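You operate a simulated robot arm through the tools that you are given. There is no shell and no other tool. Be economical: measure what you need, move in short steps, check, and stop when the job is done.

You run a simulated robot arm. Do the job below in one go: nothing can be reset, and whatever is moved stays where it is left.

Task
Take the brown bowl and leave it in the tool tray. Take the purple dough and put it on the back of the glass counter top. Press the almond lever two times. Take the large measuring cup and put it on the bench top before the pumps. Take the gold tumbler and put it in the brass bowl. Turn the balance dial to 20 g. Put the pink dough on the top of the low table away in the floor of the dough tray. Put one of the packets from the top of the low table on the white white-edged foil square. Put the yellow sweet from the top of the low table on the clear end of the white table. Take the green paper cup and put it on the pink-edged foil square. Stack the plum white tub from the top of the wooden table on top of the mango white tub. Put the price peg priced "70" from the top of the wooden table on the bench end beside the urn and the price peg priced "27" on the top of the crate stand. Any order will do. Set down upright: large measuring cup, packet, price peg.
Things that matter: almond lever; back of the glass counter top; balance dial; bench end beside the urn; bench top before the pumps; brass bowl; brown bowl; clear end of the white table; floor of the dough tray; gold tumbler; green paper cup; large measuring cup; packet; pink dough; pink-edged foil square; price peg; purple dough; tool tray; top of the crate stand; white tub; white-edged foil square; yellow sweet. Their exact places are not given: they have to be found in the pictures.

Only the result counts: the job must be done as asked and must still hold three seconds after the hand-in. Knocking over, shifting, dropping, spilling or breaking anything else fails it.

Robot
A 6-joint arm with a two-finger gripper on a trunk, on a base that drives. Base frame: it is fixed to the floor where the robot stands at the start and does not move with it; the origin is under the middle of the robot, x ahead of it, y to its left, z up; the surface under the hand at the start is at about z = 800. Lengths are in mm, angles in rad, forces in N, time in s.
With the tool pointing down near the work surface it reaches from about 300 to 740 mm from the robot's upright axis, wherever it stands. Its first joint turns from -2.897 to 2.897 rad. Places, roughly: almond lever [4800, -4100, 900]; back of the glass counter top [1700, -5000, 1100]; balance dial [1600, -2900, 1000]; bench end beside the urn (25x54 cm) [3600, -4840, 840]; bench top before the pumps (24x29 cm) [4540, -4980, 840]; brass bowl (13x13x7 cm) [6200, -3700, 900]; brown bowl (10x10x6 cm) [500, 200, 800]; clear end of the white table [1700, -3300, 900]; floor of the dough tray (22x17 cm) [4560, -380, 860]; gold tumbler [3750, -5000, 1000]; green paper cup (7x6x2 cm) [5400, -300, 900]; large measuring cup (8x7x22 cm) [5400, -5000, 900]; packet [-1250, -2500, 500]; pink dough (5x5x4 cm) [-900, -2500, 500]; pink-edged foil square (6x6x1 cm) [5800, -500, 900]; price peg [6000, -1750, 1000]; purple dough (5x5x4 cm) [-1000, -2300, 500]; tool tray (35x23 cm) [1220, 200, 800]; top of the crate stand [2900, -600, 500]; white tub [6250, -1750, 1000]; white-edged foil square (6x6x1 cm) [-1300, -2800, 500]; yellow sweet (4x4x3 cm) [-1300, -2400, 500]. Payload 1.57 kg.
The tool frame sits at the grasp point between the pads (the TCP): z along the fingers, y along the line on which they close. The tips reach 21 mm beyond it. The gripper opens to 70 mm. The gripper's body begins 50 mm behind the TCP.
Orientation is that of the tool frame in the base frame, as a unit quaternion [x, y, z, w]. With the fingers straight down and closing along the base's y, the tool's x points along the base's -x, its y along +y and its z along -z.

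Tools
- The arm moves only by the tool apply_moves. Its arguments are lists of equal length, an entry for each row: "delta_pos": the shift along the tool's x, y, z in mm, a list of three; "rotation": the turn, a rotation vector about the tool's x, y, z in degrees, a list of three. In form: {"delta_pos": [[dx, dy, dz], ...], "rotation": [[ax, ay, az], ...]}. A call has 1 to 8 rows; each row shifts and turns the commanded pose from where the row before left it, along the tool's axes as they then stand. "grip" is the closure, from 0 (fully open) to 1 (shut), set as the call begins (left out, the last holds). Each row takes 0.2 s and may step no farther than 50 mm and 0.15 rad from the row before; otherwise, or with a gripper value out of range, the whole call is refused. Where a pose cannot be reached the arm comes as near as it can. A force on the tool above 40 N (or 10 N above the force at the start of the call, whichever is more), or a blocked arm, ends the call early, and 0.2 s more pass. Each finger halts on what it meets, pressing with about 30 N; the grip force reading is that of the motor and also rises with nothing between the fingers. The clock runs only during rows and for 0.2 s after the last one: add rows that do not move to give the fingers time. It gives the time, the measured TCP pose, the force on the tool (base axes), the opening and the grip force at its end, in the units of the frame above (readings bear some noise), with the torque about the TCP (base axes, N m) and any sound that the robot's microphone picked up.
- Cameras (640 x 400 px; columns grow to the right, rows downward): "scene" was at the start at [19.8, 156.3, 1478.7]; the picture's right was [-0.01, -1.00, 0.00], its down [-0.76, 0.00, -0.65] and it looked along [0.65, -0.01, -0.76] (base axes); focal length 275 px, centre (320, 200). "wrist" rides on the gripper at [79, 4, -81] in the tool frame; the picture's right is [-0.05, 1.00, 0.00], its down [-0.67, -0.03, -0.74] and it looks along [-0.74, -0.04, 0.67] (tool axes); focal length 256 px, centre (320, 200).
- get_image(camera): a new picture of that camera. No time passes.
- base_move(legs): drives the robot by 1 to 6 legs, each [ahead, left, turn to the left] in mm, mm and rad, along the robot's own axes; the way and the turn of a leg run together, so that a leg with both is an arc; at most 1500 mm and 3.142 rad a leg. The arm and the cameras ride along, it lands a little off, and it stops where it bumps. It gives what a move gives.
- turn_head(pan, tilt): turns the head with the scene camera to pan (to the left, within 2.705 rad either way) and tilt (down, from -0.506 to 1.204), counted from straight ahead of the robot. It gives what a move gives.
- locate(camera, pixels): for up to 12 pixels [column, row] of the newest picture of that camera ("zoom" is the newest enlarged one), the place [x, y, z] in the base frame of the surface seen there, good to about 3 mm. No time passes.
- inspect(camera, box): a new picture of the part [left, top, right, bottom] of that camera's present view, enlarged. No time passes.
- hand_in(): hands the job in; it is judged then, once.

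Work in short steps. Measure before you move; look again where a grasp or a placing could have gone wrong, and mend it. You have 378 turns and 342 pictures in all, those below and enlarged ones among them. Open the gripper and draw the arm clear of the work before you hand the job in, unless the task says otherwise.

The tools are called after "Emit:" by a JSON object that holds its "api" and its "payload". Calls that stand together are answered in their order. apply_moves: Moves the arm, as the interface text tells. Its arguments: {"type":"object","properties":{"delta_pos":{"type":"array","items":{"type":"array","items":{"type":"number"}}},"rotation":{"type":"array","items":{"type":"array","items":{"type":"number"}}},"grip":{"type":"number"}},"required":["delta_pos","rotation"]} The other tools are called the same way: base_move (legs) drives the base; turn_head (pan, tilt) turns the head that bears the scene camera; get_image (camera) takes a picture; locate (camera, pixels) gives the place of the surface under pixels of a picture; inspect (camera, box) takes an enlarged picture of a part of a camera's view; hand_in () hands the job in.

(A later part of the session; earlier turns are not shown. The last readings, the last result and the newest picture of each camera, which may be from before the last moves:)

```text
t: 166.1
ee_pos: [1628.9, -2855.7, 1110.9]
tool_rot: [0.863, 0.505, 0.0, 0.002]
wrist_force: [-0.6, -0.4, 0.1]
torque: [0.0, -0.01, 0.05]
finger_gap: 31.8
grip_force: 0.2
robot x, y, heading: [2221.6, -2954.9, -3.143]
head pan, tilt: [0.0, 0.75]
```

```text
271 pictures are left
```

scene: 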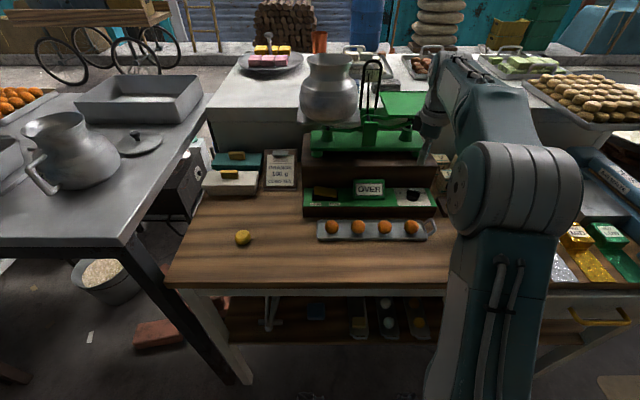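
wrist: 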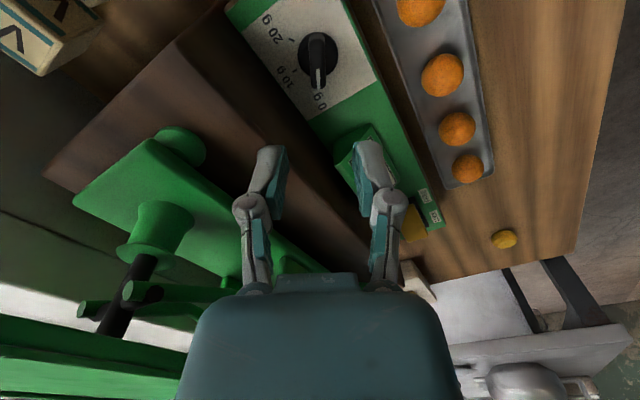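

The bar is aligned with the finger plane. I zoom to check angles and the axis.

Emit:
{"api": "inspect", "payload": {"camera": "wrist", "box": [240, 0, 400, 120]}}

Emit:
{"api": "locate", "payload": {"camera": "zoom", "pixels": [[316, 345], [305, 240], [290, 150], [190, 160], [205, 278], [340, 370], [340, 170], [345, 350], [300, 335], [310, 130], [325, 310]]}}

```text
3.33 times, centred on (320, 60) of wrist
```

zoom: 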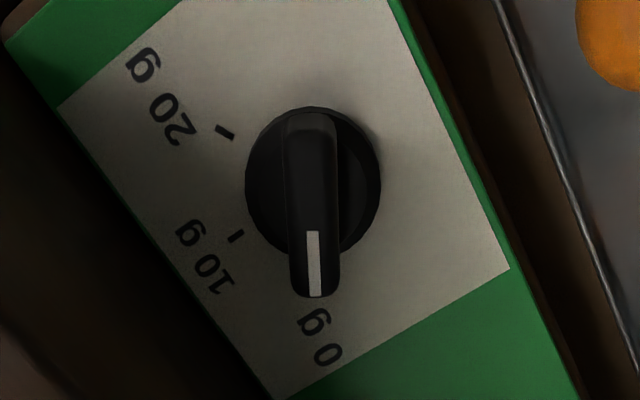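

```text
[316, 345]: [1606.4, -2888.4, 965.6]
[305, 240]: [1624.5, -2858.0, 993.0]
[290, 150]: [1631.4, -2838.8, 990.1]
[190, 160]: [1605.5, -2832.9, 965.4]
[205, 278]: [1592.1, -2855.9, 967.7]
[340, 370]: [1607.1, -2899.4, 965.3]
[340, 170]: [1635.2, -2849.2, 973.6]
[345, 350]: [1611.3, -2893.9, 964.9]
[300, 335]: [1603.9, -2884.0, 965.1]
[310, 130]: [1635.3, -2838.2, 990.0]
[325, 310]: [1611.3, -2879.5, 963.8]
```

Emit:
{"api": "locate", "payload": {"camera": "zoom", "pixels": [[249, 185], [377, 190], [300, 109], [350, 118], [256, 215], [365, 225], [225, 132], [237, 236], [292, 125], [333, 125], [290, 285], [337, 285]]}}

```text
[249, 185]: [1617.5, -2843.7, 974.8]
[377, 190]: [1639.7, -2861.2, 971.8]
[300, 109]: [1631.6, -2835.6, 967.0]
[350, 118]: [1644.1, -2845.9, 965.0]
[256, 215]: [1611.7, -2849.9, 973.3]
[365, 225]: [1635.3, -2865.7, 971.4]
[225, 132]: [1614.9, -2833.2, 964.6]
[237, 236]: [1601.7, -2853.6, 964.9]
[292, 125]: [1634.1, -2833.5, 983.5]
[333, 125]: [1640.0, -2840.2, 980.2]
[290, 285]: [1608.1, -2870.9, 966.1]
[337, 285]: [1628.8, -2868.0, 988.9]
```

Axis ≈ (1628.3,-2852.7). I correct by 3 mm and descend to TCP z 995 (tips 974).

Emit:
{"api": "apply_moves", "payload": {"delta_pos": [[2.3, -2.0, 0], [0, 0, 40], [0, 0, 40], [0, 0, 34], [0, 0, 0]], "rotation": [[0, 0, 0], [0, 0, 0], [0, 0, 0], [0, 0, 0], [0, 0, 0]]}}

Emit:
{"api": "get_image", "payload": {"camera": "wrist"}}

Emit:
{"api": "get_image", "payload": {"camera": "scene"}}

```text
t: 167.3
ee_pos: [1627.1, -2851.8, 996.7]
tool_rot: [0.863, 0.505, -0.001, 0.0]
wrist_force: [0.2, 0.7, -0.5]
torque: [0.01, 0.02, 0.0]
finger_gap: 31.7
grip_force: 0.1
robot x, y, heading: [2220.9, -2953.8, -3.14]
head pan, tilt: [0.0, 0.75]
```

```text
269 pictures are left
```

wrist: 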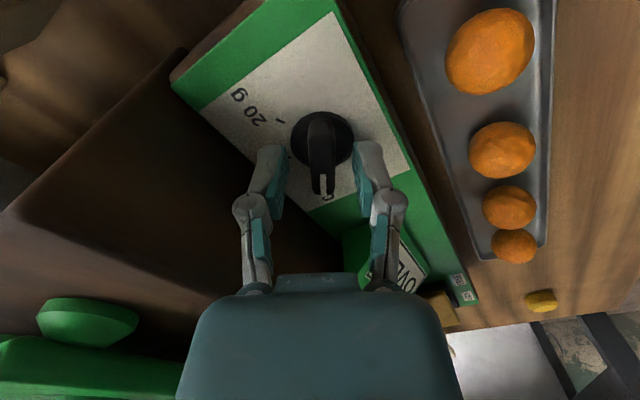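

```text
268 pictures are left
```

scene: 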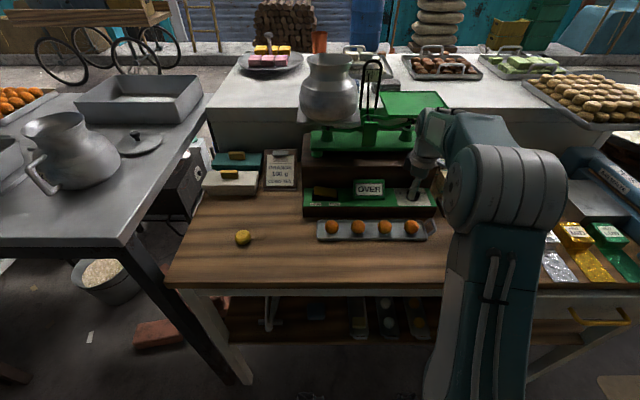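

The bar is between the fingers. I close and turn clockwise (+tool z) in two calls.

Emit:
{"api": "apply_moves", "payload": {"delta_pos": [[0, 0, 0], [0, 0, 0], [0, 0, 0]], "rotation": [[0, 0, 0], [0, 0, 0], [0, 0, 0]], "grip": 1}}

Emit:
{"api": "apply_moves", "payload": {"delta_pos": [[0, 0, 0], [0, 0, 0], [0, 0, 0], [0, 0, 0], [0, 0, 0], [0, 0, 0], [0, 0, 0], [0, 0, 0]], "rotation": [[0, 0, 7.5], [0, 0, 7.5], [0, 0, 7.5], [0, 0, 7.5], [0, 0, 7.5], [0, 0, 7.5], [0, 0, 7.5], [0, 0, 7.5]]}}

Emit:
{"api": "get_image", "payload": {"camera": "wrist"}}

```text
t: 168.1
ee_pos: [1627.8, -2851.9, 997.7]
tool_rot: [0.864, 0.504, 0.001, 0.0]
wrist_force: [14.1, -2.7, 5.4]
torque: [-0.54, -0.07, -0.28]
finger_gap: 12.1
grip_force: 32.3
robot x, y, heading: [2227.2, -2956.8, -3.14]
head pan, tilt: [0.0, 0.75]
```

```text
t: 169.9
ee_pos: [1626.3, -2851.4, 997.1]
tool_rot: [1.0, 0.004, -0.001, 0.001]
wrist_force: [-2.6, 1.5, 17.4]
torque: [0.06, -0.4, -0.02]
finger_gap: 12.2
grip_force: 32.0
robot x, y, heading: [2221.6, -2955.8, -3.139]
head pan, tilt: [0.0, 0.75]
```

```text
267 pictures are left
```

wrist: 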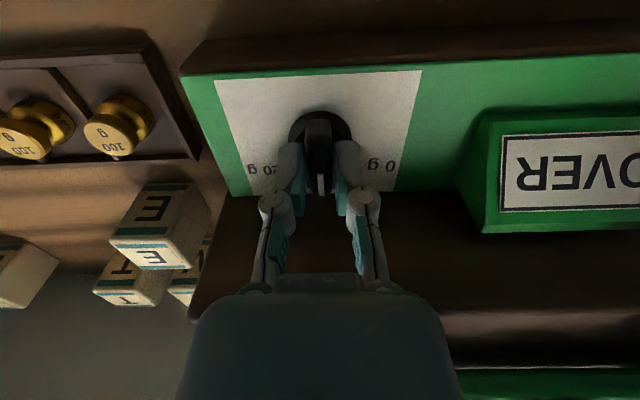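

The knob turned with the gripper to 10 g. I turn another 60°.

Emit:
{"api": "apply_moves", "payload": {"delta_pos": [[0, 0, 0], [0, 0, 0], [0, 0, 0], [0, 0, 0], [0, 0, 0], [0, 0, 0], [0, 0, 0], [0, 0, 0]], "rotation": [[0, 0, 7.5], [0, 0, 7.5], [0, 0, 7.5], [0, 0, 7.5], [0, 0, 7.5], [0, 0, 7.5], [0, 0, 7.5], [0, 0, 7.5]]}}

Emit:
{"api": "inspect", "payload": {"camera": "wrist", "box": [240, 80, 400, 220]}}

```text
t: 171.7
ee_pos: [1627.4, -2850.5, 997.5]
tool_rot: [0.868, -0.496, 0.0, 0.001]
wrist_force: [-13.0, 7.5, 14.6]
torque: [0.71, 0.55, 0.02]
finger_gap: 11.9
grip_force: 32.4
robot x, y, heading: [2217.6, -2955.2, -3.143]
head pan, tilt: [0.0, 0.75]
```

```text
2.86 times, centred on (320, 150) of wrist
```

zoom: 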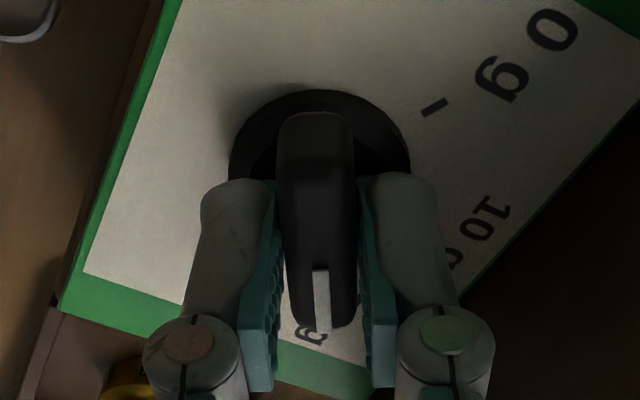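

Pointer now lies over the "20 g" label. I release to the half-open width, rise, and check.

Emit:
{"api": "apply_moves", "payload": {"delta_pos": [[0, 0, 0], [0, 0, 0], [0, 0, -35], [0, 0, -40], [0, 0, -40], [0, 0, 0]], "rotation": [[0, 0, 0], [0, 0, 0], [0, 0, 0], [0, 0, 0], [0, 0, 0], [0, 0, 0]], "grip": 0.55}}

Emit:
{"api": "inspect", "payload": {"camera": "wrist", "box": [240, 0, 400, 120]}}

```text
t: 173.1
ee_pos: [1630.1, -2853.0, 1113.0]
tool_rot: [0.869, -0.495, 0.001, 0.0]
wrist_force: [-0.8, -0.3, 0.0]
torque: [-0.05, 0.0, 0.02]
finger_gap: 31.5
grip_force: 0.1
robot x, y, heading: [2224.1, -2950.8, -3.138]
head pan, tilt: [0.0, 0.75]
```

```text
3.33 times, centred on (320, 60) of wrist
```

zoom: 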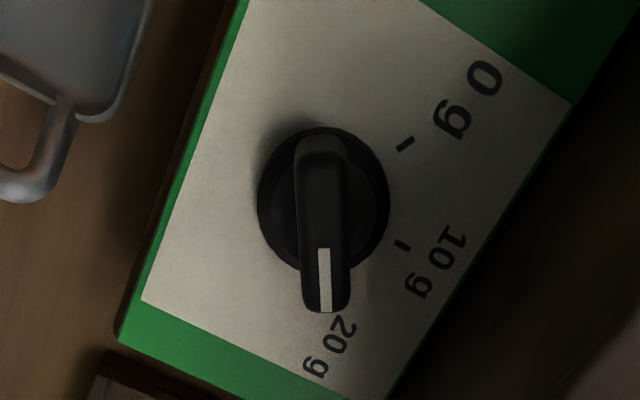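

I verify the pointer angle numerically.

Emit:
{"api": "locate", "payload": {"camera": "zoom", "pixels": [[325, 305], [323, 255], [320, 145], [405, 144], [402, 245], [330, 345], [263, 200], [385, 200]]}}

```text
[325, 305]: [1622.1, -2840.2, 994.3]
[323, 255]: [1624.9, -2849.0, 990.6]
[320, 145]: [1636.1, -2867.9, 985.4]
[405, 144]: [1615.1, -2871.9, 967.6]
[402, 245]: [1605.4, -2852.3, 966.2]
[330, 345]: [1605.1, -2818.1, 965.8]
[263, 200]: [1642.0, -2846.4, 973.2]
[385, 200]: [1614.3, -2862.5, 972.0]
```

I sample the pointer strip and bar edges more densely to average out noise.

Emit:
{"api": "locate", "payload": {"camera": "zoom", "pixels": [[322, 300], [328, 300], [321, 280], [328, 280], [320, 260], [327, 260], [325, 308], [323, 240], [322, 220], [321, 200], [321, 180], [320, 160]]}}

Emit:
{"api": "inspect", "payload": {"camera": "wrist", "box": [295, 20, 365, 110]}}

```text
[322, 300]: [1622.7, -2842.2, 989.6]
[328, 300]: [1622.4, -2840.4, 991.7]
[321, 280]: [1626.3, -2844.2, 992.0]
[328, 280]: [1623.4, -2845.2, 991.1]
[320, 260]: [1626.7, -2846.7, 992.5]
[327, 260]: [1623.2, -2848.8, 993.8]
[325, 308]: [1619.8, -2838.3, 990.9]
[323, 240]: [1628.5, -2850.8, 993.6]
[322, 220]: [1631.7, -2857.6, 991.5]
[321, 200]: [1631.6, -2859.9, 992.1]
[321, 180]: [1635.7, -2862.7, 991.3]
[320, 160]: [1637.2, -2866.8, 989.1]
```

```text
4.44 times, centred on (330, 65) of wrist
```

zoom: 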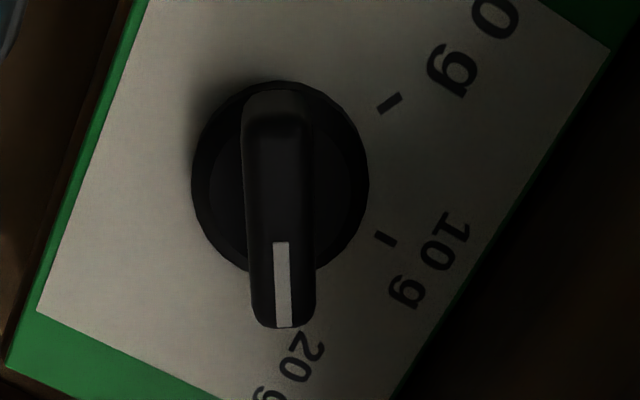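

The pointer is at ~59°, matching the 20 g tick (57–60°). Dial done; I raise, restore yaw and withdraw.

Emit:
{"api": "apply_moves", "payload": {"delta_pos": [[0, 0, -40], [0, 0, -30], [20, 20, 0], [20, 20, 0], [0, 0, 0], [0, 0, 0], [0, 0, 0], [0, 0, 0]], "rotation": [[0, 0, 0], [0, 0, 0], [0, 0, 0], [0, 0, 0], [0, 0, -7.5], [0, 0, -7.5], [0, 0, -7.5], [0, 0, -7.5]], "grip": 0}}

Emit:
{"api": "apply_moves", "payload": {"delta_pos": [[0, 0, 0], [0, 0, 0], [0, 0, 0], [0, 0, 0], [40, 0, 0], [45, 0, 0], [45, 0, 0], [45, 0, 0]], "rotation": [[0, 0, -7.5], [0, 0, -7.5], [0, 0, -7.5], [0, 0, -7.5], [0, 0, 0], [0, 0, 0], [0, 0, 0], [0, 0, 0]]}}

Emit:
{"api": "turn_head", "payload": {"pan": 1.57, "tilt": 0.4}}

Emit:
{"api": "get_image", "payload": {"camera": "scene"}}

Emit:
{"api": "turn_head", "payload": {"pan": 2.5, "tilt": 0.4}}

Emit:
{"api": "get_image", "payload": {"camera": "scene"}}

```text
t: 174.9
ee_pos: [1614.3, -2906.9, 1182.2]
tool_rot: [0.968, -0.252, 0.0, 0.001]
wrist_force: [-0.6, -0.4, -0.4]
torque: [0.0, -0.02, -0.02]
finger_gap: 69.6
grip_force: 0.0
robot x, y, heading: [2223.3, -2956.0, -3.136]
head pan, tilt: [0.0, 0.75]
```

```text
t: 176.7
ee_pos: [1790.7, -2907.0, 1181.0]
tool_rot: [1.0, 0.006, -0.001, 0.001]
wrist_force: [-0.6, 1.0, 0.0]
torque: [0.01, -0.01, 0.0]
finger_gap: 69.9
grip_force: 0.1
robot x, y, heading: [2227.6, -2951.2, -3.135]
head pan, tilt: [0.0, 0.75]
```

```text
t: 178.3
ee_pos: [1788.9, -2906.3, 1181.6]
tool_rot: [1.0, 0.005, -0.001, 0.001]
wrist_force: [-0.6, -0.3, 0.0]
torque: [-0.01, -0.01, 0.02]
finger_gap: 70.2
grip_force: 0.0
robot x, y, heading: [2219.5, -2953.2, -3.137]
head pan, tilt: [1.571, 0.4]
```

```text
263 pictures are left
```

scene: 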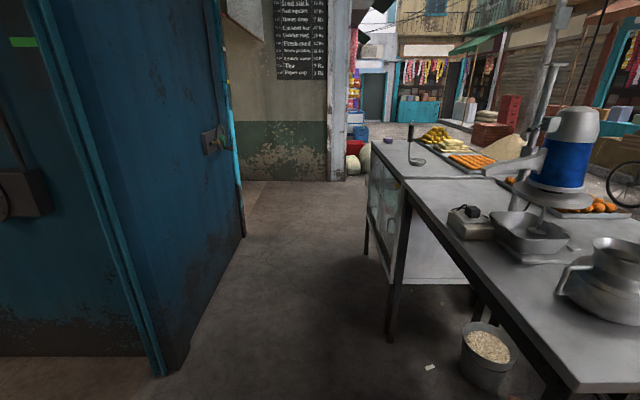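

```text
t: 179.6
ee_pos: [1790.7, -2905.6, 1180.7]
tool_rot: [1.0, 0.006, 0.0, 0.001]
wrist_force: [0.6, 0.1, -0.5]
torque: [0.05, -0.01, -0.03]
finger_gap: 70.1
grip_force: 0.0
robot x, y, heading: [2221.3, -2949.9, -3.138]
head pan, tilt: [2.499, 0.4]
```

```text
262 pictures are left
```

scene: 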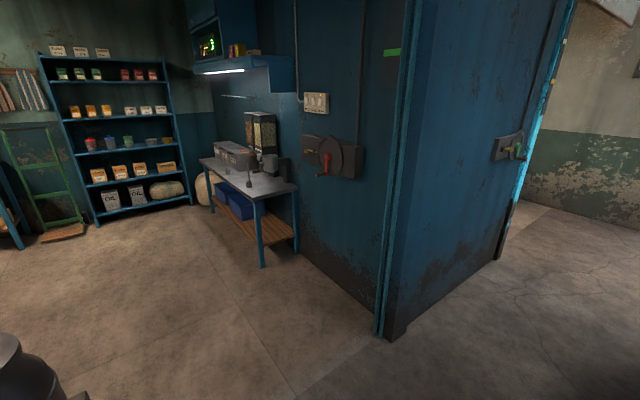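

The inner room opens behind me. I locate doorway edges and the bench.

Emit:
{"api": "locate", "payload": {"camera": "scene", "pixels": [[385, 335], [262, 265], [300, 250], [95, 225], [190, 205], [75, 235], [500, 255], [20, 248], [250, 190], [300, 390], [150, 300], [338, 175]]}}

Emit:
{"api": "turn_head", "payload": {"pan": -2.6, "tilt": 0.4}}

Emit:
{"api": "get_image", "payload": {"camera": "scene"}}

```text
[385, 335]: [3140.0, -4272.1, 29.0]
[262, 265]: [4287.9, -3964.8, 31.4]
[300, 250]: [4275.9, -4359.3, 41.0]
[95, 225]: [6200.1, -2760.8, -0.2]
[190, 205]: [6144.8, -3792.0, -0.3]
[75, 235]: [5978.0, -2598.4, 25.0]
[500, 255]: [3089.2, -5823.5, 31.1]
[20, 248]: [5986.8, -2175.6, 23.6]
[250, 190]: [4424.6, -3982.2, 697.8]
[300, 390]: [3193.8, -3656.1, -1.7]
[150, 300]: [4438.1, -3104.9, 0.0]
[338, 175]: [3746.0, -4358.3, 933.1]
```

```text
t: 183.6
ee_pos: [1790.0, -2905.9, 1181.5]
tool_rot: [1.0, 0.005, 0.0, 0.001]
wrist_force: [0.2, -0.5, 0.5]
torque: [0.03, 0.02, 0.0]
finger_gap: 70.0
grip_force: 0.1
robot x, y, heading: [2220.5, -2952.8, -3.142]
head pan, tilt: [-2.601, 0.4]
```

```text
261 pictures are left
```

scene: 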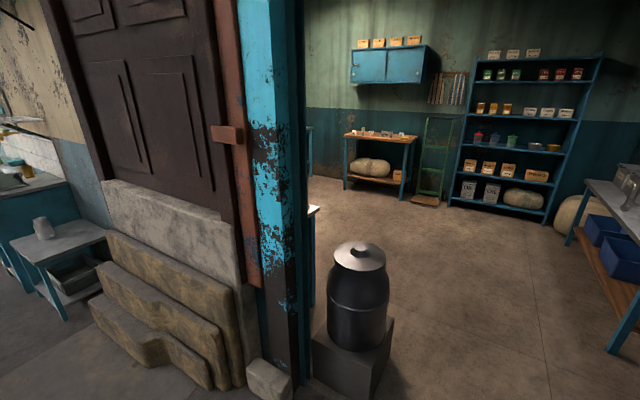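

Bench with dispensers lies at (4300–4900,-4000…-4360); the floor between is free. I turn around and drive to in front of it.

Emit:
{"api": "base_move", "payload": {"legs": [[0, 0, 3.14], [1250, 0, 0], [1250, 0, 0], [0, 0, -1.571], [350, 0, 0]]}}

Emit:
{"api": "turn_head", "payload": {"pan": 0, "tilt": 0.5}}

Emit:
{"api": "get_image", "payload": {"camera": "scene"}}

```text
t: 195.0
ee_pos: [3367.2, -2954.2, 1183.0]
tool_rot: [-0.065, 0.998, -0.005, 0.001]
wrist_force: [0.7, 0.4, 0.7]
torque: [0.01, 0.0, 0.0]
finger_gap: 70.1
grip_force: 0.1
robot x, y, heading: [2936.1, -2976.7, 0.129]
head pan, tilt: [-2.601, 0.4]
stopped in leg 2: the robot was blocked; the commanded pose is now the measured one
```

```text
t: 197.3
ee_pos: [3366.4, -2948.5, 1184.7]
tool_rot: [-0.066, 0.998, -0.008, 0.003]
wrist_force: [-0.5, -0.7, 0.2]
torque: [0.01, 0.01, 0.0]
finger_gap: 70.0
grip_force: 0.0
robot x, y, heading: [2936.4, -2973.6, 0.121]
head pan, tilt: [0.0, 0.499]
```

```text
260 pictures are left
```

scene: 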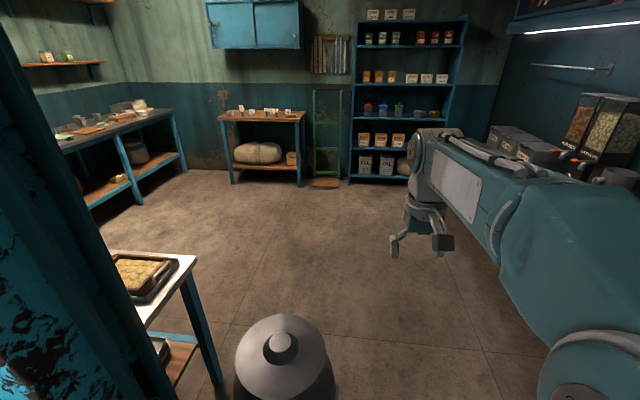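

Blocked: a milk can stands right ahead. I locate it and check it was not moved.

Emit:
{"api": "locate", "payload": {"camera": "scene", "pixels": [[280, 345], [240, 380], [325, 380], [210, 385], [190, 265], [400, 380], [95, 300], [440, 380], [282, 318]]}}

Emit:
{"api": "turn_head", "payload": {"pan": 0.0, "tilt": 1.1}}

Emit:
{"api": "get_image", "payload": {"camera": "scene"}}

```text
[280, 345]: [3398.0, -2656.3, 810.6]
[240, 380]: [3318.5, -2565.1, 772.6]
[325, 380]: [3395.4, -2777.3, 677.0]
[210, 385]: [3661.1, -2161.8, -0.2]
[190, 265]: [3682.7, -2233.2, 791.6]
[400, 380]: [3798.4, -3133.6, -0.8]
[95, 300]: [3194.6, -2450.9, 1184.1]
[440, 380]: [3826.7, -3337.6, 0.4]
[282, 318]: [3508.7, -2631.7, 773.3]
```

```text
t: 198.3
ee_pos: [3366.6, -2948.9, 1183.4]
tool_rot: [-0.066, 0.998, -0.008, 0.003]
wrist_force: [-0.7, 0.6, 0.2]
torque: [0.01, -0.02, -0.01]
finger_gap: 69.8
grip_force: 0.1
robot x, y, heading: [2934.9, -2975.0, 0.126]
head pan, tilt: [0.0, 1.1]
```

```text
259 pictures are left
```

scene: 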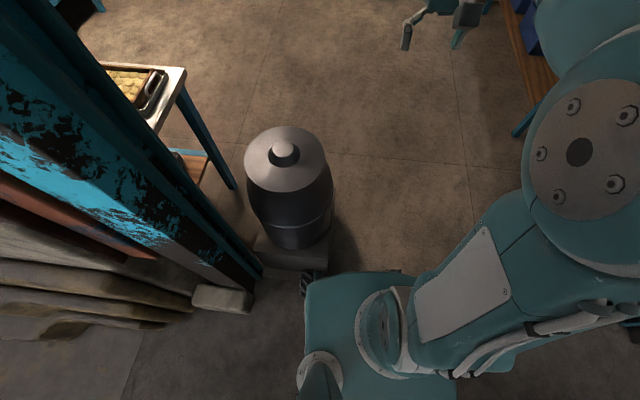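

Emit:
{"api": "locate", "payload": {"camera": "scene", "pixels": [[312, 285], [385, 272], [325, 268], [255, 255], [290, 240], [240, 300], [355, 200], [335, 250], [300, 320]]}}

```text
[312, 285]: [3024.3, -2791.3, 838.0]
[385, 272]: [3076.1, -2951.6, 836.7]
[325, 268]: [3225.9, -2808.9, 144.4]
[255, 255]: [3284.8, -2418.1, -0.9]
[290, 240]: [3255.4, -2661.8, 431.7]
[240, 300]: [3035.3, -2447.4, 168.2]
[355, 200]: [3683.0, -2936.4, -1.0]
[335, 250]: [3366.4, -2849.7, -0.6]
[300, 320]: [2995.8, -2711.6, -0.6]
```

The robot's base corner touched the can's stone base (can upright). I back off, shift right to y≈-3400 and pass.

Emit:
{"api": "base_move", "payload": {"legs": [[-150, 0, 0], [0, 0, -0.124], [0, -440, 0], [1000, 0, 0]]}}

Emit:
{"api": "turn_head", "payload": {"pan": 1.8, "tilt": 0.6}}

Emit:
{"api": "get_image", "payload": {"camera": "scene"}}

Emit:
{"api": "turn_head", "payload": {"pan": -0.6, "tilt": 0.5}}

Emit:
{"api": "get_image", "payload": {"camera": "scene"}}

```text
t: 207.4
ee_pos: [4209.3, -3465.0, 1182.4]
tool_rot: [-0.005, 1.0, -0.009, 0.001]
wrist_force: [1.3, 0.0, 0.0]
torque: [-0.02, 0.01, 0.01]
finger_gap: 69.8
grip_force: 0.0
robot x, y, heading: [3778.5, -3440.4, -0.001]
head pan, tilt: [0.0, 1.1]
```

```text
t: 209.2
ee_pos: [4208.9, -3465.4, 1182.4]
tool_rot: [-0.005, 1.0, -0.008, 0.0]
wrist_force: [0.3, 0.2, -0.6]
torque: [-0.03, -0.05, -0.02]
finger_gap: 69.9
grip_force: 0.0
robot x, y, heading: [3779.1, -3439.0, 0.002]
head pan, tilt: [1.799, 0.6]
```

```text
258 pictures are left
```

scene: 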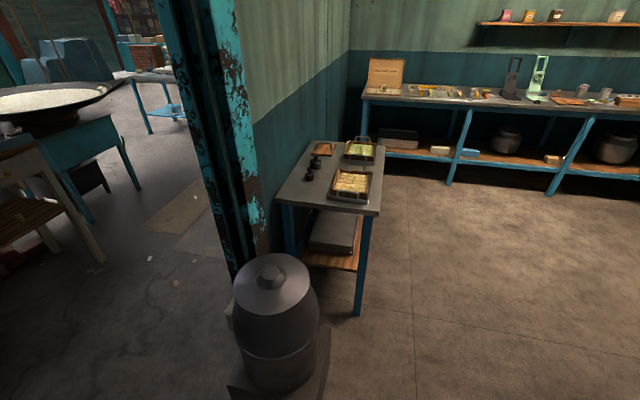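

```text
t: 211.4
ee_pos: [4208.6, -3466.1, 1183.2]
tool_rot: [-0.006, 1.0, -0.008, 0.001]
wrist_force: [0.7, 0.4, -0.3]
torque: [-0.01, 0.0, 0.04]
finger_gap: 70.0
grip_force: 0.1
robot x, y, heading: [3779.1, -3438.3, 0.001]
head pan, tilt: [-0.6, 0.499]
```

```text
257 pictures are left
```

scene: 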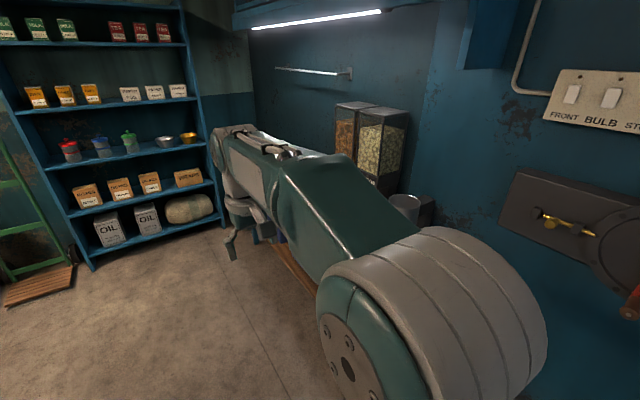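

Now I drive on to x≈4650 and turn to face the dispenser bench.

Emit:
{"api": "base_move", "payload": {"legs": [[870, 0, 0], [0, 0, -1.571]]}}

Emit:
{"api": "turn_head", "payload": {"pan": 0.1, "tilt": 0.65}}

Emit:
{"api": "get_image", "payload": {"camera": "scene"}}

Emit:
{"api": "get_image", "payload": {"camera": "wrist"}}

```text
t: 219.8
ee_pos: [4617.8, -3864.9, 1182.1]
tool_rot: [0.701, 0.713, -0.006, -0.005]
wrist_force: [-0.1, -1.7, 0.2]
torque: [0.0, -0.03, -0.02]
finger_gap: 70.0
grip_force: 0.0
robot x, y, heading: [4642.6, -3431.6, -1.555]
head pan, tilt: [-0.6, 0.499]
```

```text
t: 220.8
ee_pos: [4617.2, -3865.4, 1183.9]
tool_rot: [0.701, 0.713, -0.007, -0.006]
wrist_force: [0.2, 0.1, 0.2]
torque: [-0.01, 0.0, 0.0]
finger_gap: 70.0
grip_force: 0.0
robot x, y, heading: [4642.0, -3434.3, -1.569]
head pan, tilt: [0.099, 0.649]
```

```text
256 pictures are left
```

scene: 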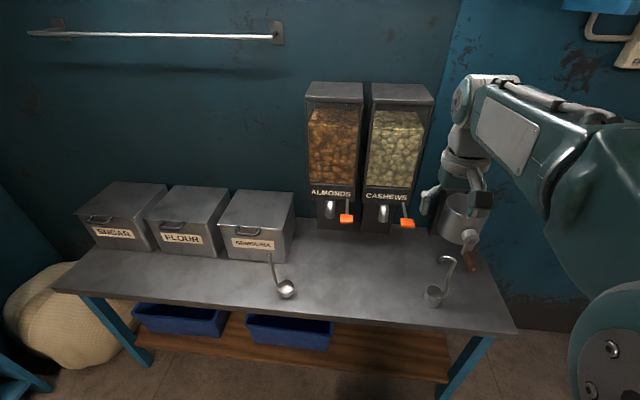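

```text
255 pictures are left
```

wrist: 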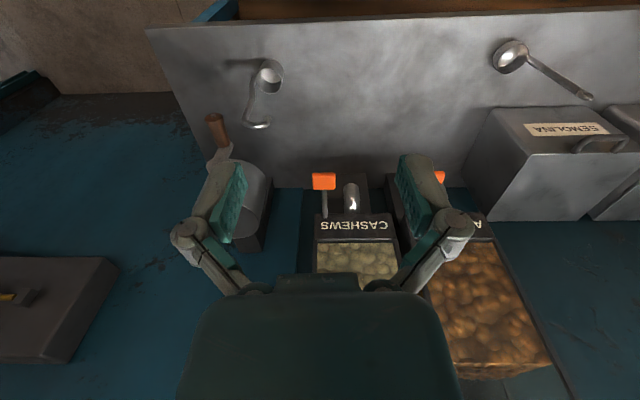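

The almond lever's orange tab is at scene (346,217). I zoom and measure.

Emit:
{"api": "inspect", "payload": {"camera": "scene", "box": [290, 170, 430, 250]}}

Emit:
{"api": "locate", "payload": {"camera": "scene", "pixels": [[346, 217], [342, 219], [351, 219], [346, 213], [330, 205], [350, 230], [345, 245], [335, 190], [405, 223], [350, 208]]}}

```text
4.57 times, centred on (360, 210) of scene
```

zoom: 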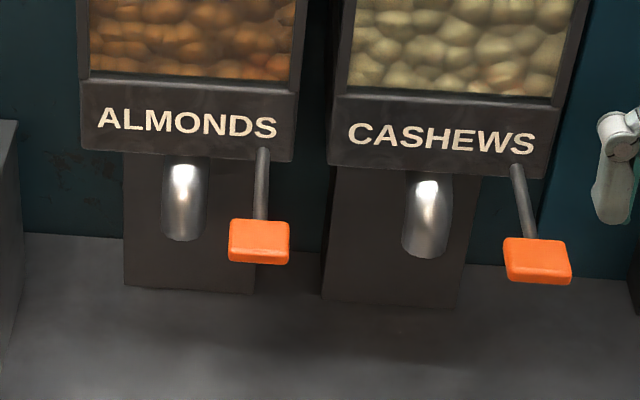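

```text
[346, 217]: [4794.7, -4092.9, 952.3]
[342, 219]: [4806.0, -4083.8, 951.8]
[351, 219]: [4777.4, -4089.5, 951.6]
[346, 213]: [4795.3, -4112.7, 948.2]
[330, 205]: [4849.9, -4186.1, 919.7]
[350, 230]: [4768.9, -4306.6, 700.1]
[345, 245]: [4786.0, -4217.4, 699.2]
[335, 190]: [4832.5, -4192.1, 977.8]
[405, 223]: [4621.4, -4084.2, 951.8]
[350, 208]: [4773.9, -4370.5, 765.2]
```

Tab top is at (4793,-4097,952) on a lever arm from the dispenser. I drive 110 mm closer, then position closed fingers above it.

Emit:
{"api": "base_move", "payload": {"legs": [[110, 0, 0]]}}

Emit:
{"api": "apply_moves", "payload": {"delta_pos": [[0, 43, 0], [0, 43, 0], [0, 43, 0], [0, 43, 0], [0, 0, 40], [0, 0, 40], [0, 0, 0]], "rotation": [[0, 0, 0], [0, 0, 0], [0, 0, 0], [0, 0, 0], [0, 0, 0], [0, 0, 0], [0, 0, 0]], "grip": 1}}

Emit:
{"api": "get_image", "payload": {"camera": "wrist"}}

Emit:
{"api": "get_image", "payload": {"camera": "scene"}}

```text
t: 222.0
ee_pos: [4619.3, -3973.7, 1182.6]
tool_rot: [0.701, 0.713, -0.007, -0.005]
wrist_force: [0.1, -0.1, 0.0]
torque: [-0.01, -0.03, -0.01]
finger_gap: 69.9
grip_force: 0.0
robot x, y, heading: [4643.1, -3545.0, -1.558]
head pan, tilt: [0.099, 0.649]
```

```text
t: 223.6
ee_pos: [4789.1, -3972.4, 1099.4]
tool_rot: [0.701, 0.713, -0.006, -0.006]
wrist_force: [0.6, -0.2, 0.6]
torque: [0.01, 0.01, 0.02]
finger_gap: 0.0
grip_force: 28.0
robot x, y, heading: [4642.3, -3541.6, -1.559]
head pan, tilt: [0.099, 0.649]
```

```text
253 pictures are left
```

wrist: 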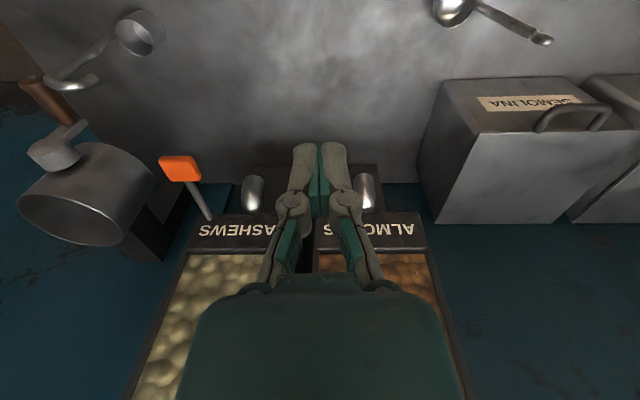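

```text
252 pictures are left
```

scene: 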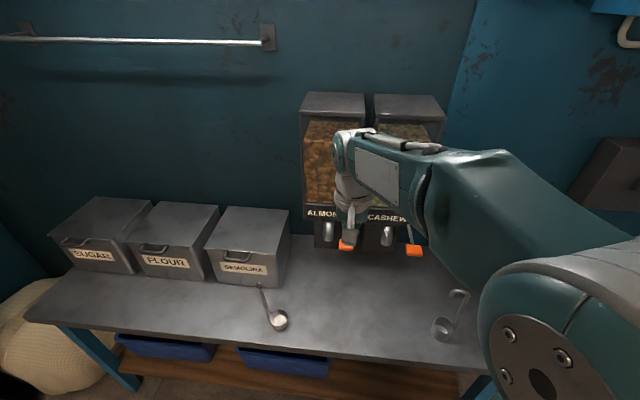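

Emit:
{"api": "locate", "payload": {"camera": "scene", "pixels": [[341, 247], [346, 247], [352, 247], [415, 250], [340, 215], [345, 130]]}}

Emit:
{"api": "apply_moves", "payload": {"delta_pos": [[-40, 1, 0], [-40, 2, 0], [-43, 2, 0], [0, 0, 40], [0, 0, 40], [0, 0, 30], [0, 0, 0]], "rotation": [[0, 0, 0], [0, 0, 0], [0, 0, 0], [0, 0, 0], [0, 0, 0], [0, 0, 0], [0, 0, 0]]}}

Emit:
{"api": "get_image", "payload": {"camera": "scene"}}

Emit:
{"api": "get_image", "payload": {"camera": "wrist"}}

```text
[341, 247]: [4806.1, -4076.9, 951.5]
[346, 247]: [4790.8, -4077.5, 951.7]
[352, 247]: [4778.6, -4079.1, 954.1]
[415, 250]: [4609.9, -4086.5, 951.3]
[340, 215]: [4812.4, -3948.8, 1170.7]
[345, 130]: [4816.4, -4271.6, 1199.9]
```

```text
t: 225.2
ee_pos: [4797.2, -4094.6, 989.8]
tool_rot: [0.701, 0.713, -0.006, -0.005]
wrist_force: [0.0, -0.4, 0.3]
torque: [-0.03, -0.03, 0.04]
finger_gap: 0.1
grip_force: 28.4
robot x, y, heading: [4643.3, -3539.9, -1.563]
head pan, tilt: [0.099, 0.649]
```

```text
251 pictures are left
```

scene: 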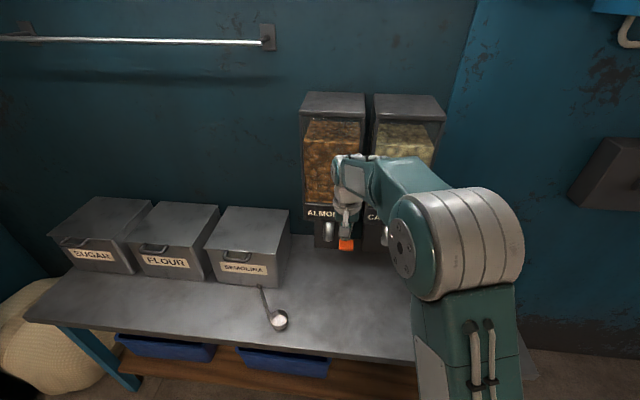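

```text
250 pictures are left
```

wrist: 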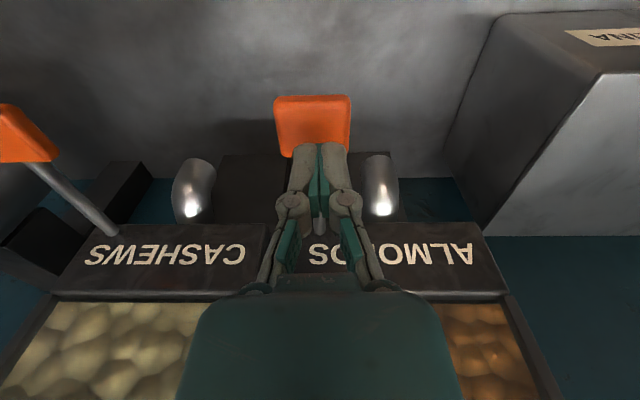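

Tips are over the tab. I press slowly down and watch the force.

Emit:
{"api": "apply_moves", "payload": {"delta_pos": [[0, 0, 12], [0, 0, 5], [0, 0, 5], [0, 0, 5], [0, 0, 5], [0, 0, 0]], "rotation": [[0, 0, 0], [0, 0, 0], [0, 0, 0], [0, 0, 0], [0, 0, 0], [0, 0, 0]]}}

Emit:
{"api": "inspect", "payload": {"camera": "wrist", "box": [230, 80, 410, 200]}}

```text
t: 226.6
ee_pos: [4795.2, -4094.7, 958.4]
tool_rot: [0.701, 0.713, -0.007, -0.004]
wrist_force: [1.7, -0.9, 3.9]
torque: [-0.01, -0.06, -0.01]
finger_gap: 0.0
grip_force: 28.5
robot x, y, heading: [4643.7, -3546.6, -1.559]
head pan, tilt: [0.099, 0.649]
```

```text
3.33 times, centred on (320, 140) of wrist
```

zoom: 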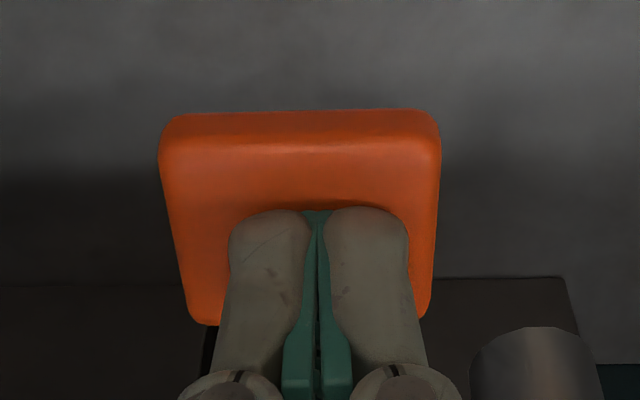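

It moves against a light spring (4 N). I press further.

Emit:
{"api": "apply_moves", "payload": {"delta_pos": [[0, 0, 5], [0, 0, 5], [0, 0, 5], [0, 0, 5], [0, 0, 0]], "rotation": [[0, 0, 0], [0, 0, 0], [0, 0, 0], [0, 0, 0], [0, 0, 0]]}}

Emit:
{"api": "inspect", "payload": {"camera": "wrist", "box": [230, 60, 410, 200]}}

```text
t: 227.4
ee_pos: [4795.1, -4094.6, 950.1]
tool_rot: [0.701, 0.713, -0.009, -0.002]
wrist_force: [-0.3, 7.7, 17.9]
torque: [0.26, -0.01, 0.04]
finger_gap: 6.1
grip_force: 28.8
robot x, y, heading: [4643.6, -3544.6, -1.559]
head pan, tilt: [0.099, 0.649]
stopped in row 3: the force on the tool passed its limit at 45 N (the readings are from after the stop); the commanded pose is now the measured one
```

```text
2.86 times, centred on (320, 130) of wrist
```

zoom: 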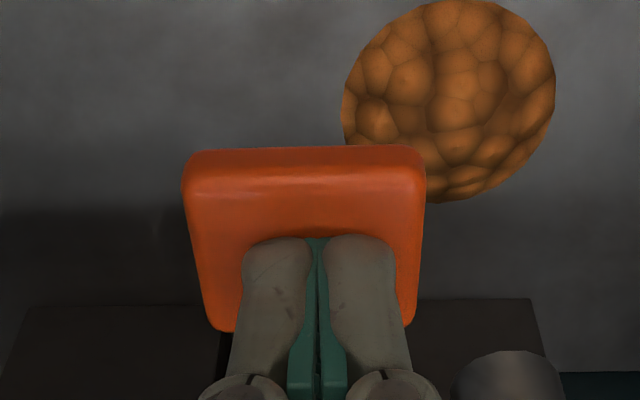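

Stop reached and almonds were dispensed: press one. I rise fully clear of the tab.

Emit:
{"api": "apply_moves", "payload": {"delta_pos": [[0, 0, -10], [0, 0, -15], [0, 0, -15], [0, 0, 0], [0, 0, 0]], "rotation": [[0, 0, 0], [0, 0, 0], [0, 0, 0], [0, 0, 0], [0, 0, 0]]}}

Emit:
{"api": "get_image", "payload": {"camera": "wrist"}}

Emit:
{"api": "locate", "payload": {"camera": "wrist", "pixels": [[312, 105], [312, 120], [280, 110], [345, 110]]}}

```text
t: 228.6
ee_pos: [4794.1, -4094.8, 988.2]
tool_rot: [0.701, 0.714, -0.008, -0.002]
wrist_force: [1.0, -0.2, -0.2]
torque: [-0.02, -0.01, 0.04]
finger_gap: 0.0
grip_force: 28.2
robot x, y, heading: [4645.2, -3542.4, -1.559]
head pan, tilt: [0.099, 0.649]
```

```text
247 pictures are left
```

wrist: 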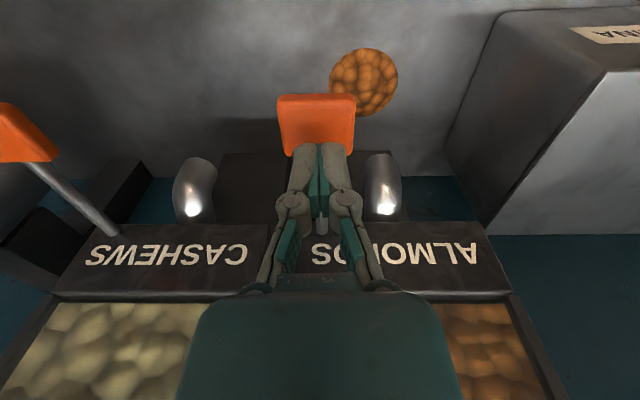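

```text
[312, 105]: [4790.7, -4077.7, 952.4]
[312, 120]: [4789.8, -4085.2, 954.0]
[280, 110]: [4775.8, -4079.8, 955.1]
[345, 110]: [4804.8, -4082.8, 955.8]
```

The lever has sprung back to 953. I press a second time, to the same depth.

Emit:
{"api": "apply_moves", "payload": {"delta_pos": [[0, 0, 15], [0, 0, 8], [0, 0, 5], [0, 0, 5], [0, 0, 4], [0, 0, 3], [0, 0, 3], [0, 0, 0]], "rotation": [[0, 0, 0], [0, 0, 0], [0, 0, 0], [0, 0, 0], [0, 0, 0], [0, 0, 0], [0, 0, 0], [0, 0, 0]]}}

Emit:
{"api": "get_image", "payload": {"camera": "wrist"}}

```text
t: 230.4
ee_pos: [4794.2, -4096.4, 950.1]
tool_rot: [0.701, 0.713, -0.01, 0.003]
wrist_force: [0.4, 7.4, 15.9]
torque: [0.24, 0.0, 0.01]
finger_gap: 6.2
grip_force: 28.6
robot x, y, heading: [4641.7, -3542.2, -1.559]
head pan, tilt: [0.099, 0.649]
stopped in row 8: the force on the tool passed its limit at 41 N (the readings are from after the stop); the commanded pose is now the measured one
```

```text
246 pictures are left
```

wrist: 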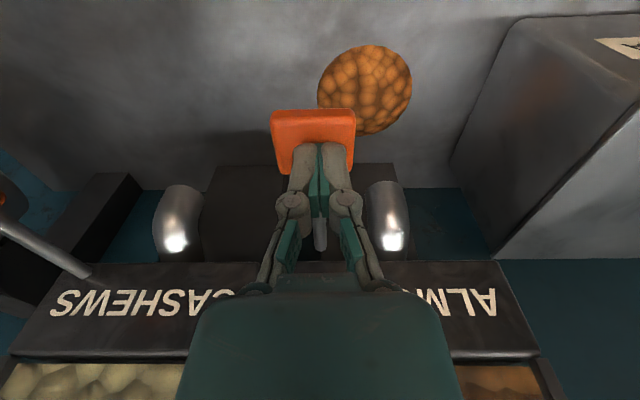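

Pile has grown: two presses done. I rise, withdraw, correct the small tilt, and drive toward the wooden table (6000,-1750).

Emit:
{"api": "apply_moves", "payload": {"delta_pos": [[0, 0, -20], [0, 0, -45], [0, 0, -45], [40, 0, -45], [40, 0, -45], [45, 0, 0], [0, -45, 0], [0, -45, 0]], "rotation": [[0, 0, 0], [0, 0, 0], [0, 0, 0], [0, 0, 0], [0, 0, 0], [0, 0, 0], [-0.57, 1.0, 0], [0, 0, 0]], "grip": 0}}

Emit:
{"api": "base_move", "payload": {"legs": [[-150, 0, 0], [0, 0, 1.56], [0, 1000, 0], [0, 620, 0], [650, 0, 0]]}}

Emit:
{"api": "turn_head", "payload": {"pan": 0, "tilt": 0.6}}

Emit:
{"api": "get_image", "payload": {"camera": "scene"}}

```text
refused: row 4 steps farther than a row can; nothing moved
```

```text
t: 246.7
ee_pos: [5927.6, -1653.4, 947.7]
tool_rot: [0.016, 1.0, -0.006, 0.007]
wrist_force: [-0.1, 0.4, -0.2]
torque: [-0.02, 0.02, -0.04]
finger_gap: 0.2
grip_force: 28.6
robot x, y, heading: [5366.5, -1776.2, -0.044]
head pan, tilt: [0.099, 0.649]
```

```text
t: 247.4
ee_pos: [5927.1, -1654.1, 947.8]
tool_rot: [0.017, 1.0, -0.006, 0.007]
wrist_force: [-0.6, -0.9, 0.2]
torque: [0.03, 0.01, 0.0]
finger_gap: 0.0
grip_force: 28.1
robot x, y, heading: [5366.1, -1778.7, -0.04]
head pan, tilt: [0.0, 0.6]
```

```text
245 pictures are left
```

scene: 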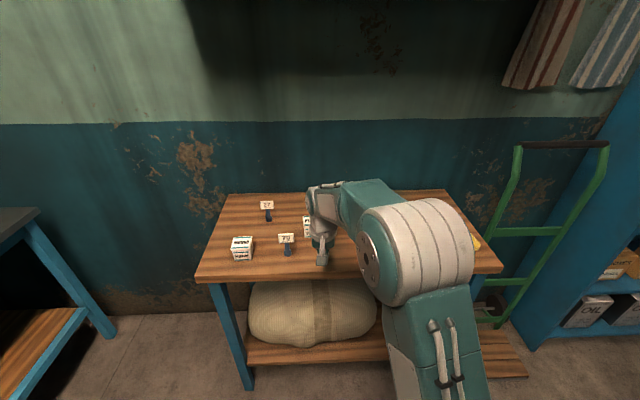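

The retract call was refused while the drive still ran; the fingers slid back off the lever. I check the scene carefully before anything else.

Emit:
{"api": "inspect", "payload": {"camera": "scene", "box": [200, 180, 360, 290]}}

Emit:
{"api": "get_image", "payload": {"camera": "wrist"}}

Emit:
{"api": "locate", "payload": {"camera": "scene", "pixels": [[242, 243], [286, 238], [267, 205], [306, 225], [288, 253], [270, 218], [230, 275], [300, 265]]}}

```text
3.64 times, centred on (280, 235) of scene
```

zoom: 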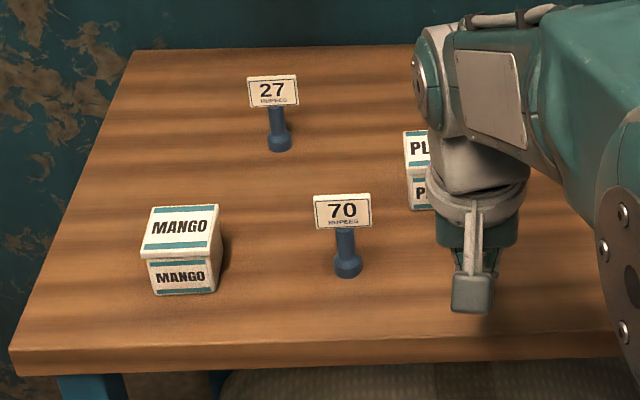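

```text
243 pictures are left
```

wrist: 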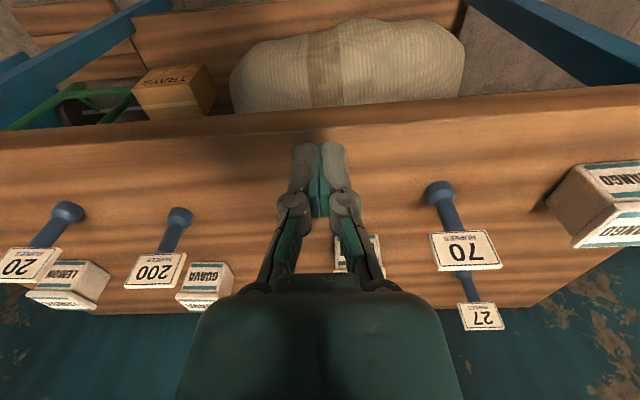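

```text
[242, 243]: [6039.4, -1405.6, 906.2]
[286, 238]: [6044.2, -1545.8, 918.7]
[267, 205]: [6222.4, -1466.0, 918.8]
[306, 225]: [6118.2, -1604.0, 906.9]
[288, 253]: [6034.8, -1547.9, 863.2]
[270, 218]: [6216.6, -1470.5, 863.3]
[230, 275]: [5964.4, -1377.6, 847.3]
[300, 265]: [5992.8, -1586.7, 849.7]
```

Nothing here was touched (tips 80 mm above the table edge). I raise the arm and correct the tilt before going closer.

Emit:
{"api": "apply_moves", "payload": {"delta_pos": [[0, 0, -45], [0, 0, -45], [0, 0, -45], [45, 0, 0], [45, 0, 0]], "rotation": [[0, 0, 0], [-0.7, 0.8, 0], [0, 0, 0], [0, 0, 0], [0, 0, 0]], "grip": 0}}

Emit:
{"api": "turn_head", "payload": {"pan": -1.9, "tilt": 0.4}}

Emit:
{"api": "get_image", "payload": {"camera": "scene"}}

```text
t: 248.6
ee_pos: [5834.1, -1651.9, 1080.9]
tool_rot: [0.017, 1.0, -0.001, 0.001]
wrist_force: [0.2, 0.4, -1.1]
torque: [0.01, 0.07, 0.06]
finger_gap: 69.9
grip_force: 0.1
robot x, y, heading: [5367.3, -1776.0, -0.045]
head pan, tilt: [0.0, 0.6]
```

```text
t: 250.5
ee_pos: [5834.4, -1650.8, 1081.6]
tool_rot: [0.017, 1.0, 0.0, 0.001]
wrist_force: [0.6, 1.0, 0.3]
torque: [0.01, -0.03, 0.03]
finger_gap: 70.0
grip_force: 0.1
robot x, y, heading: [5368.0, -1774.6, -0.052]
head pan, tilt: [-1.901, 0.4]
```

```text
242 pictures are left
```

scene: 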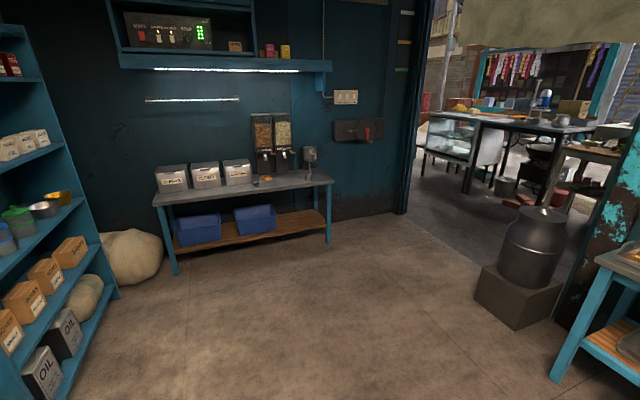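

Emit:
{"api": "inspect", "payload": {"camera": "scene", "box": [150, 100, 340, 220]}}

```text
3.33 times, centred on (245, 160) of scene
```

zoom: 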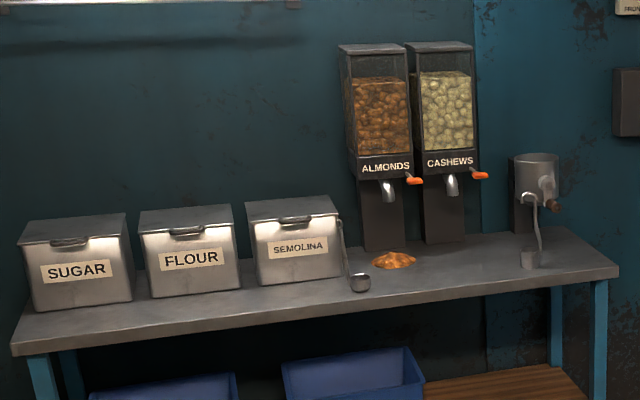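

The dispensers, ladle and bench are intact. I now drive 180 mm closer to the wooden table.

Emit:
{"api": "base_move", "payload": {"legs": [[180, 0, 0.05]]}}

Emit:
{"api": "turn_head", "payload": {"pan": 0.2, "tilt": 0.75}}

Emit:
{"api": "get_image", "payload": {"camera": "scene"}}

Emit:
{"api": "get_image", "payload": {"camera": "wrist"}}

```text
t: 252.0
ee_pos: [6005.8, -1632.4, 1080.4]
tool_rot: [-0.007, 1.0, -0.001, 0.001]
wrist_force: [-1.0, 0.1, 0.0]
torque: [-0.01, -0.02, 0.01]
finger_gap: 70.2
grip_force: 0.0
robot x, y, heading: [5541.9, -1781.7, 0.004]
head pan, tilt: [-1.901, 0.4]
```

```text
t: 254.0
ee_pos: [6004.5, -1631.7, 1081.0]
tool_rot: [-0.007, 1.0, 0.0, 0.001]
wrist_force: [0.0, 0.1, -0.2]
torque: [-0.01, -0.01, 0.02]
finger_gap: 70.1
grip_force: 0.1
robot x, y, heading: [5545.4, -1774.4, 0.008]
head pan, tilt: [0.201, 0.75]
```

```text
240 pictures are left
```

scene: 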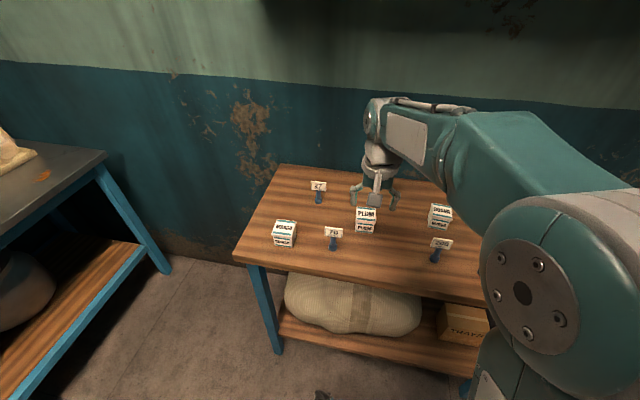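

```text
239 pictures are left
```

wrist: 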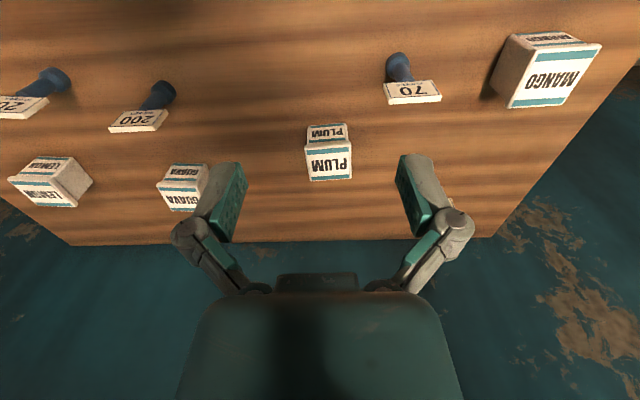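

I measure the plum and mango tubs' top faces in the wrist view.

Emit:
{"api": "inspect", "payload": {"camera": "wrist", "box": [280, 20, 620, 200]}}

Emit:
{"api": "locate", "payload": {"camera": "wrist", "pixels": [[308, 150], [350, 147], [352, 178], [311, 181], [329, 163], [542, 52], [598, 48], [570, 100], [512, 106], [555, 75], [398, 93], [399, 62]]}}

```text
1.88 times, centred on (450, 110) of wrist
```

zoom: 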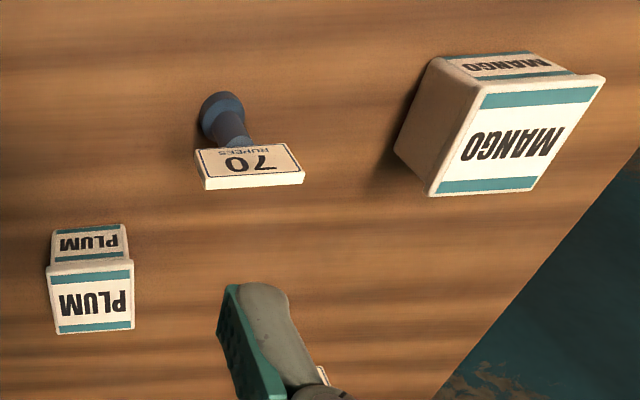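

```text
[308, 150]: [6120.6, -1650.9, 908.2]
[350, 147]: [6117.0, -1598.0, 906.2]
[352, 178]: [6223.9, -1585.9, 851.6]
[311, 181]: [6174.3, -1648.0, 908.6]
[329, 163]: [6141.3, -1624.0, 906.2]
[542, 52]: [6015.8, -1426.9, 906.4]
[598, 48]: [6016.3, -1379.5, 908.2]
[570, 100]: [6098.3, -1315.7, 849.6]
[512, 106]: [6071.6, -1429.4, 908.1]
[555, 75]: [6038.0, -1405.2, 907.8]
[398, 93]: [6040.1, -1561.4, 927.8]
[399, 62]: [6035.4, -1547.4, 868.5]
```

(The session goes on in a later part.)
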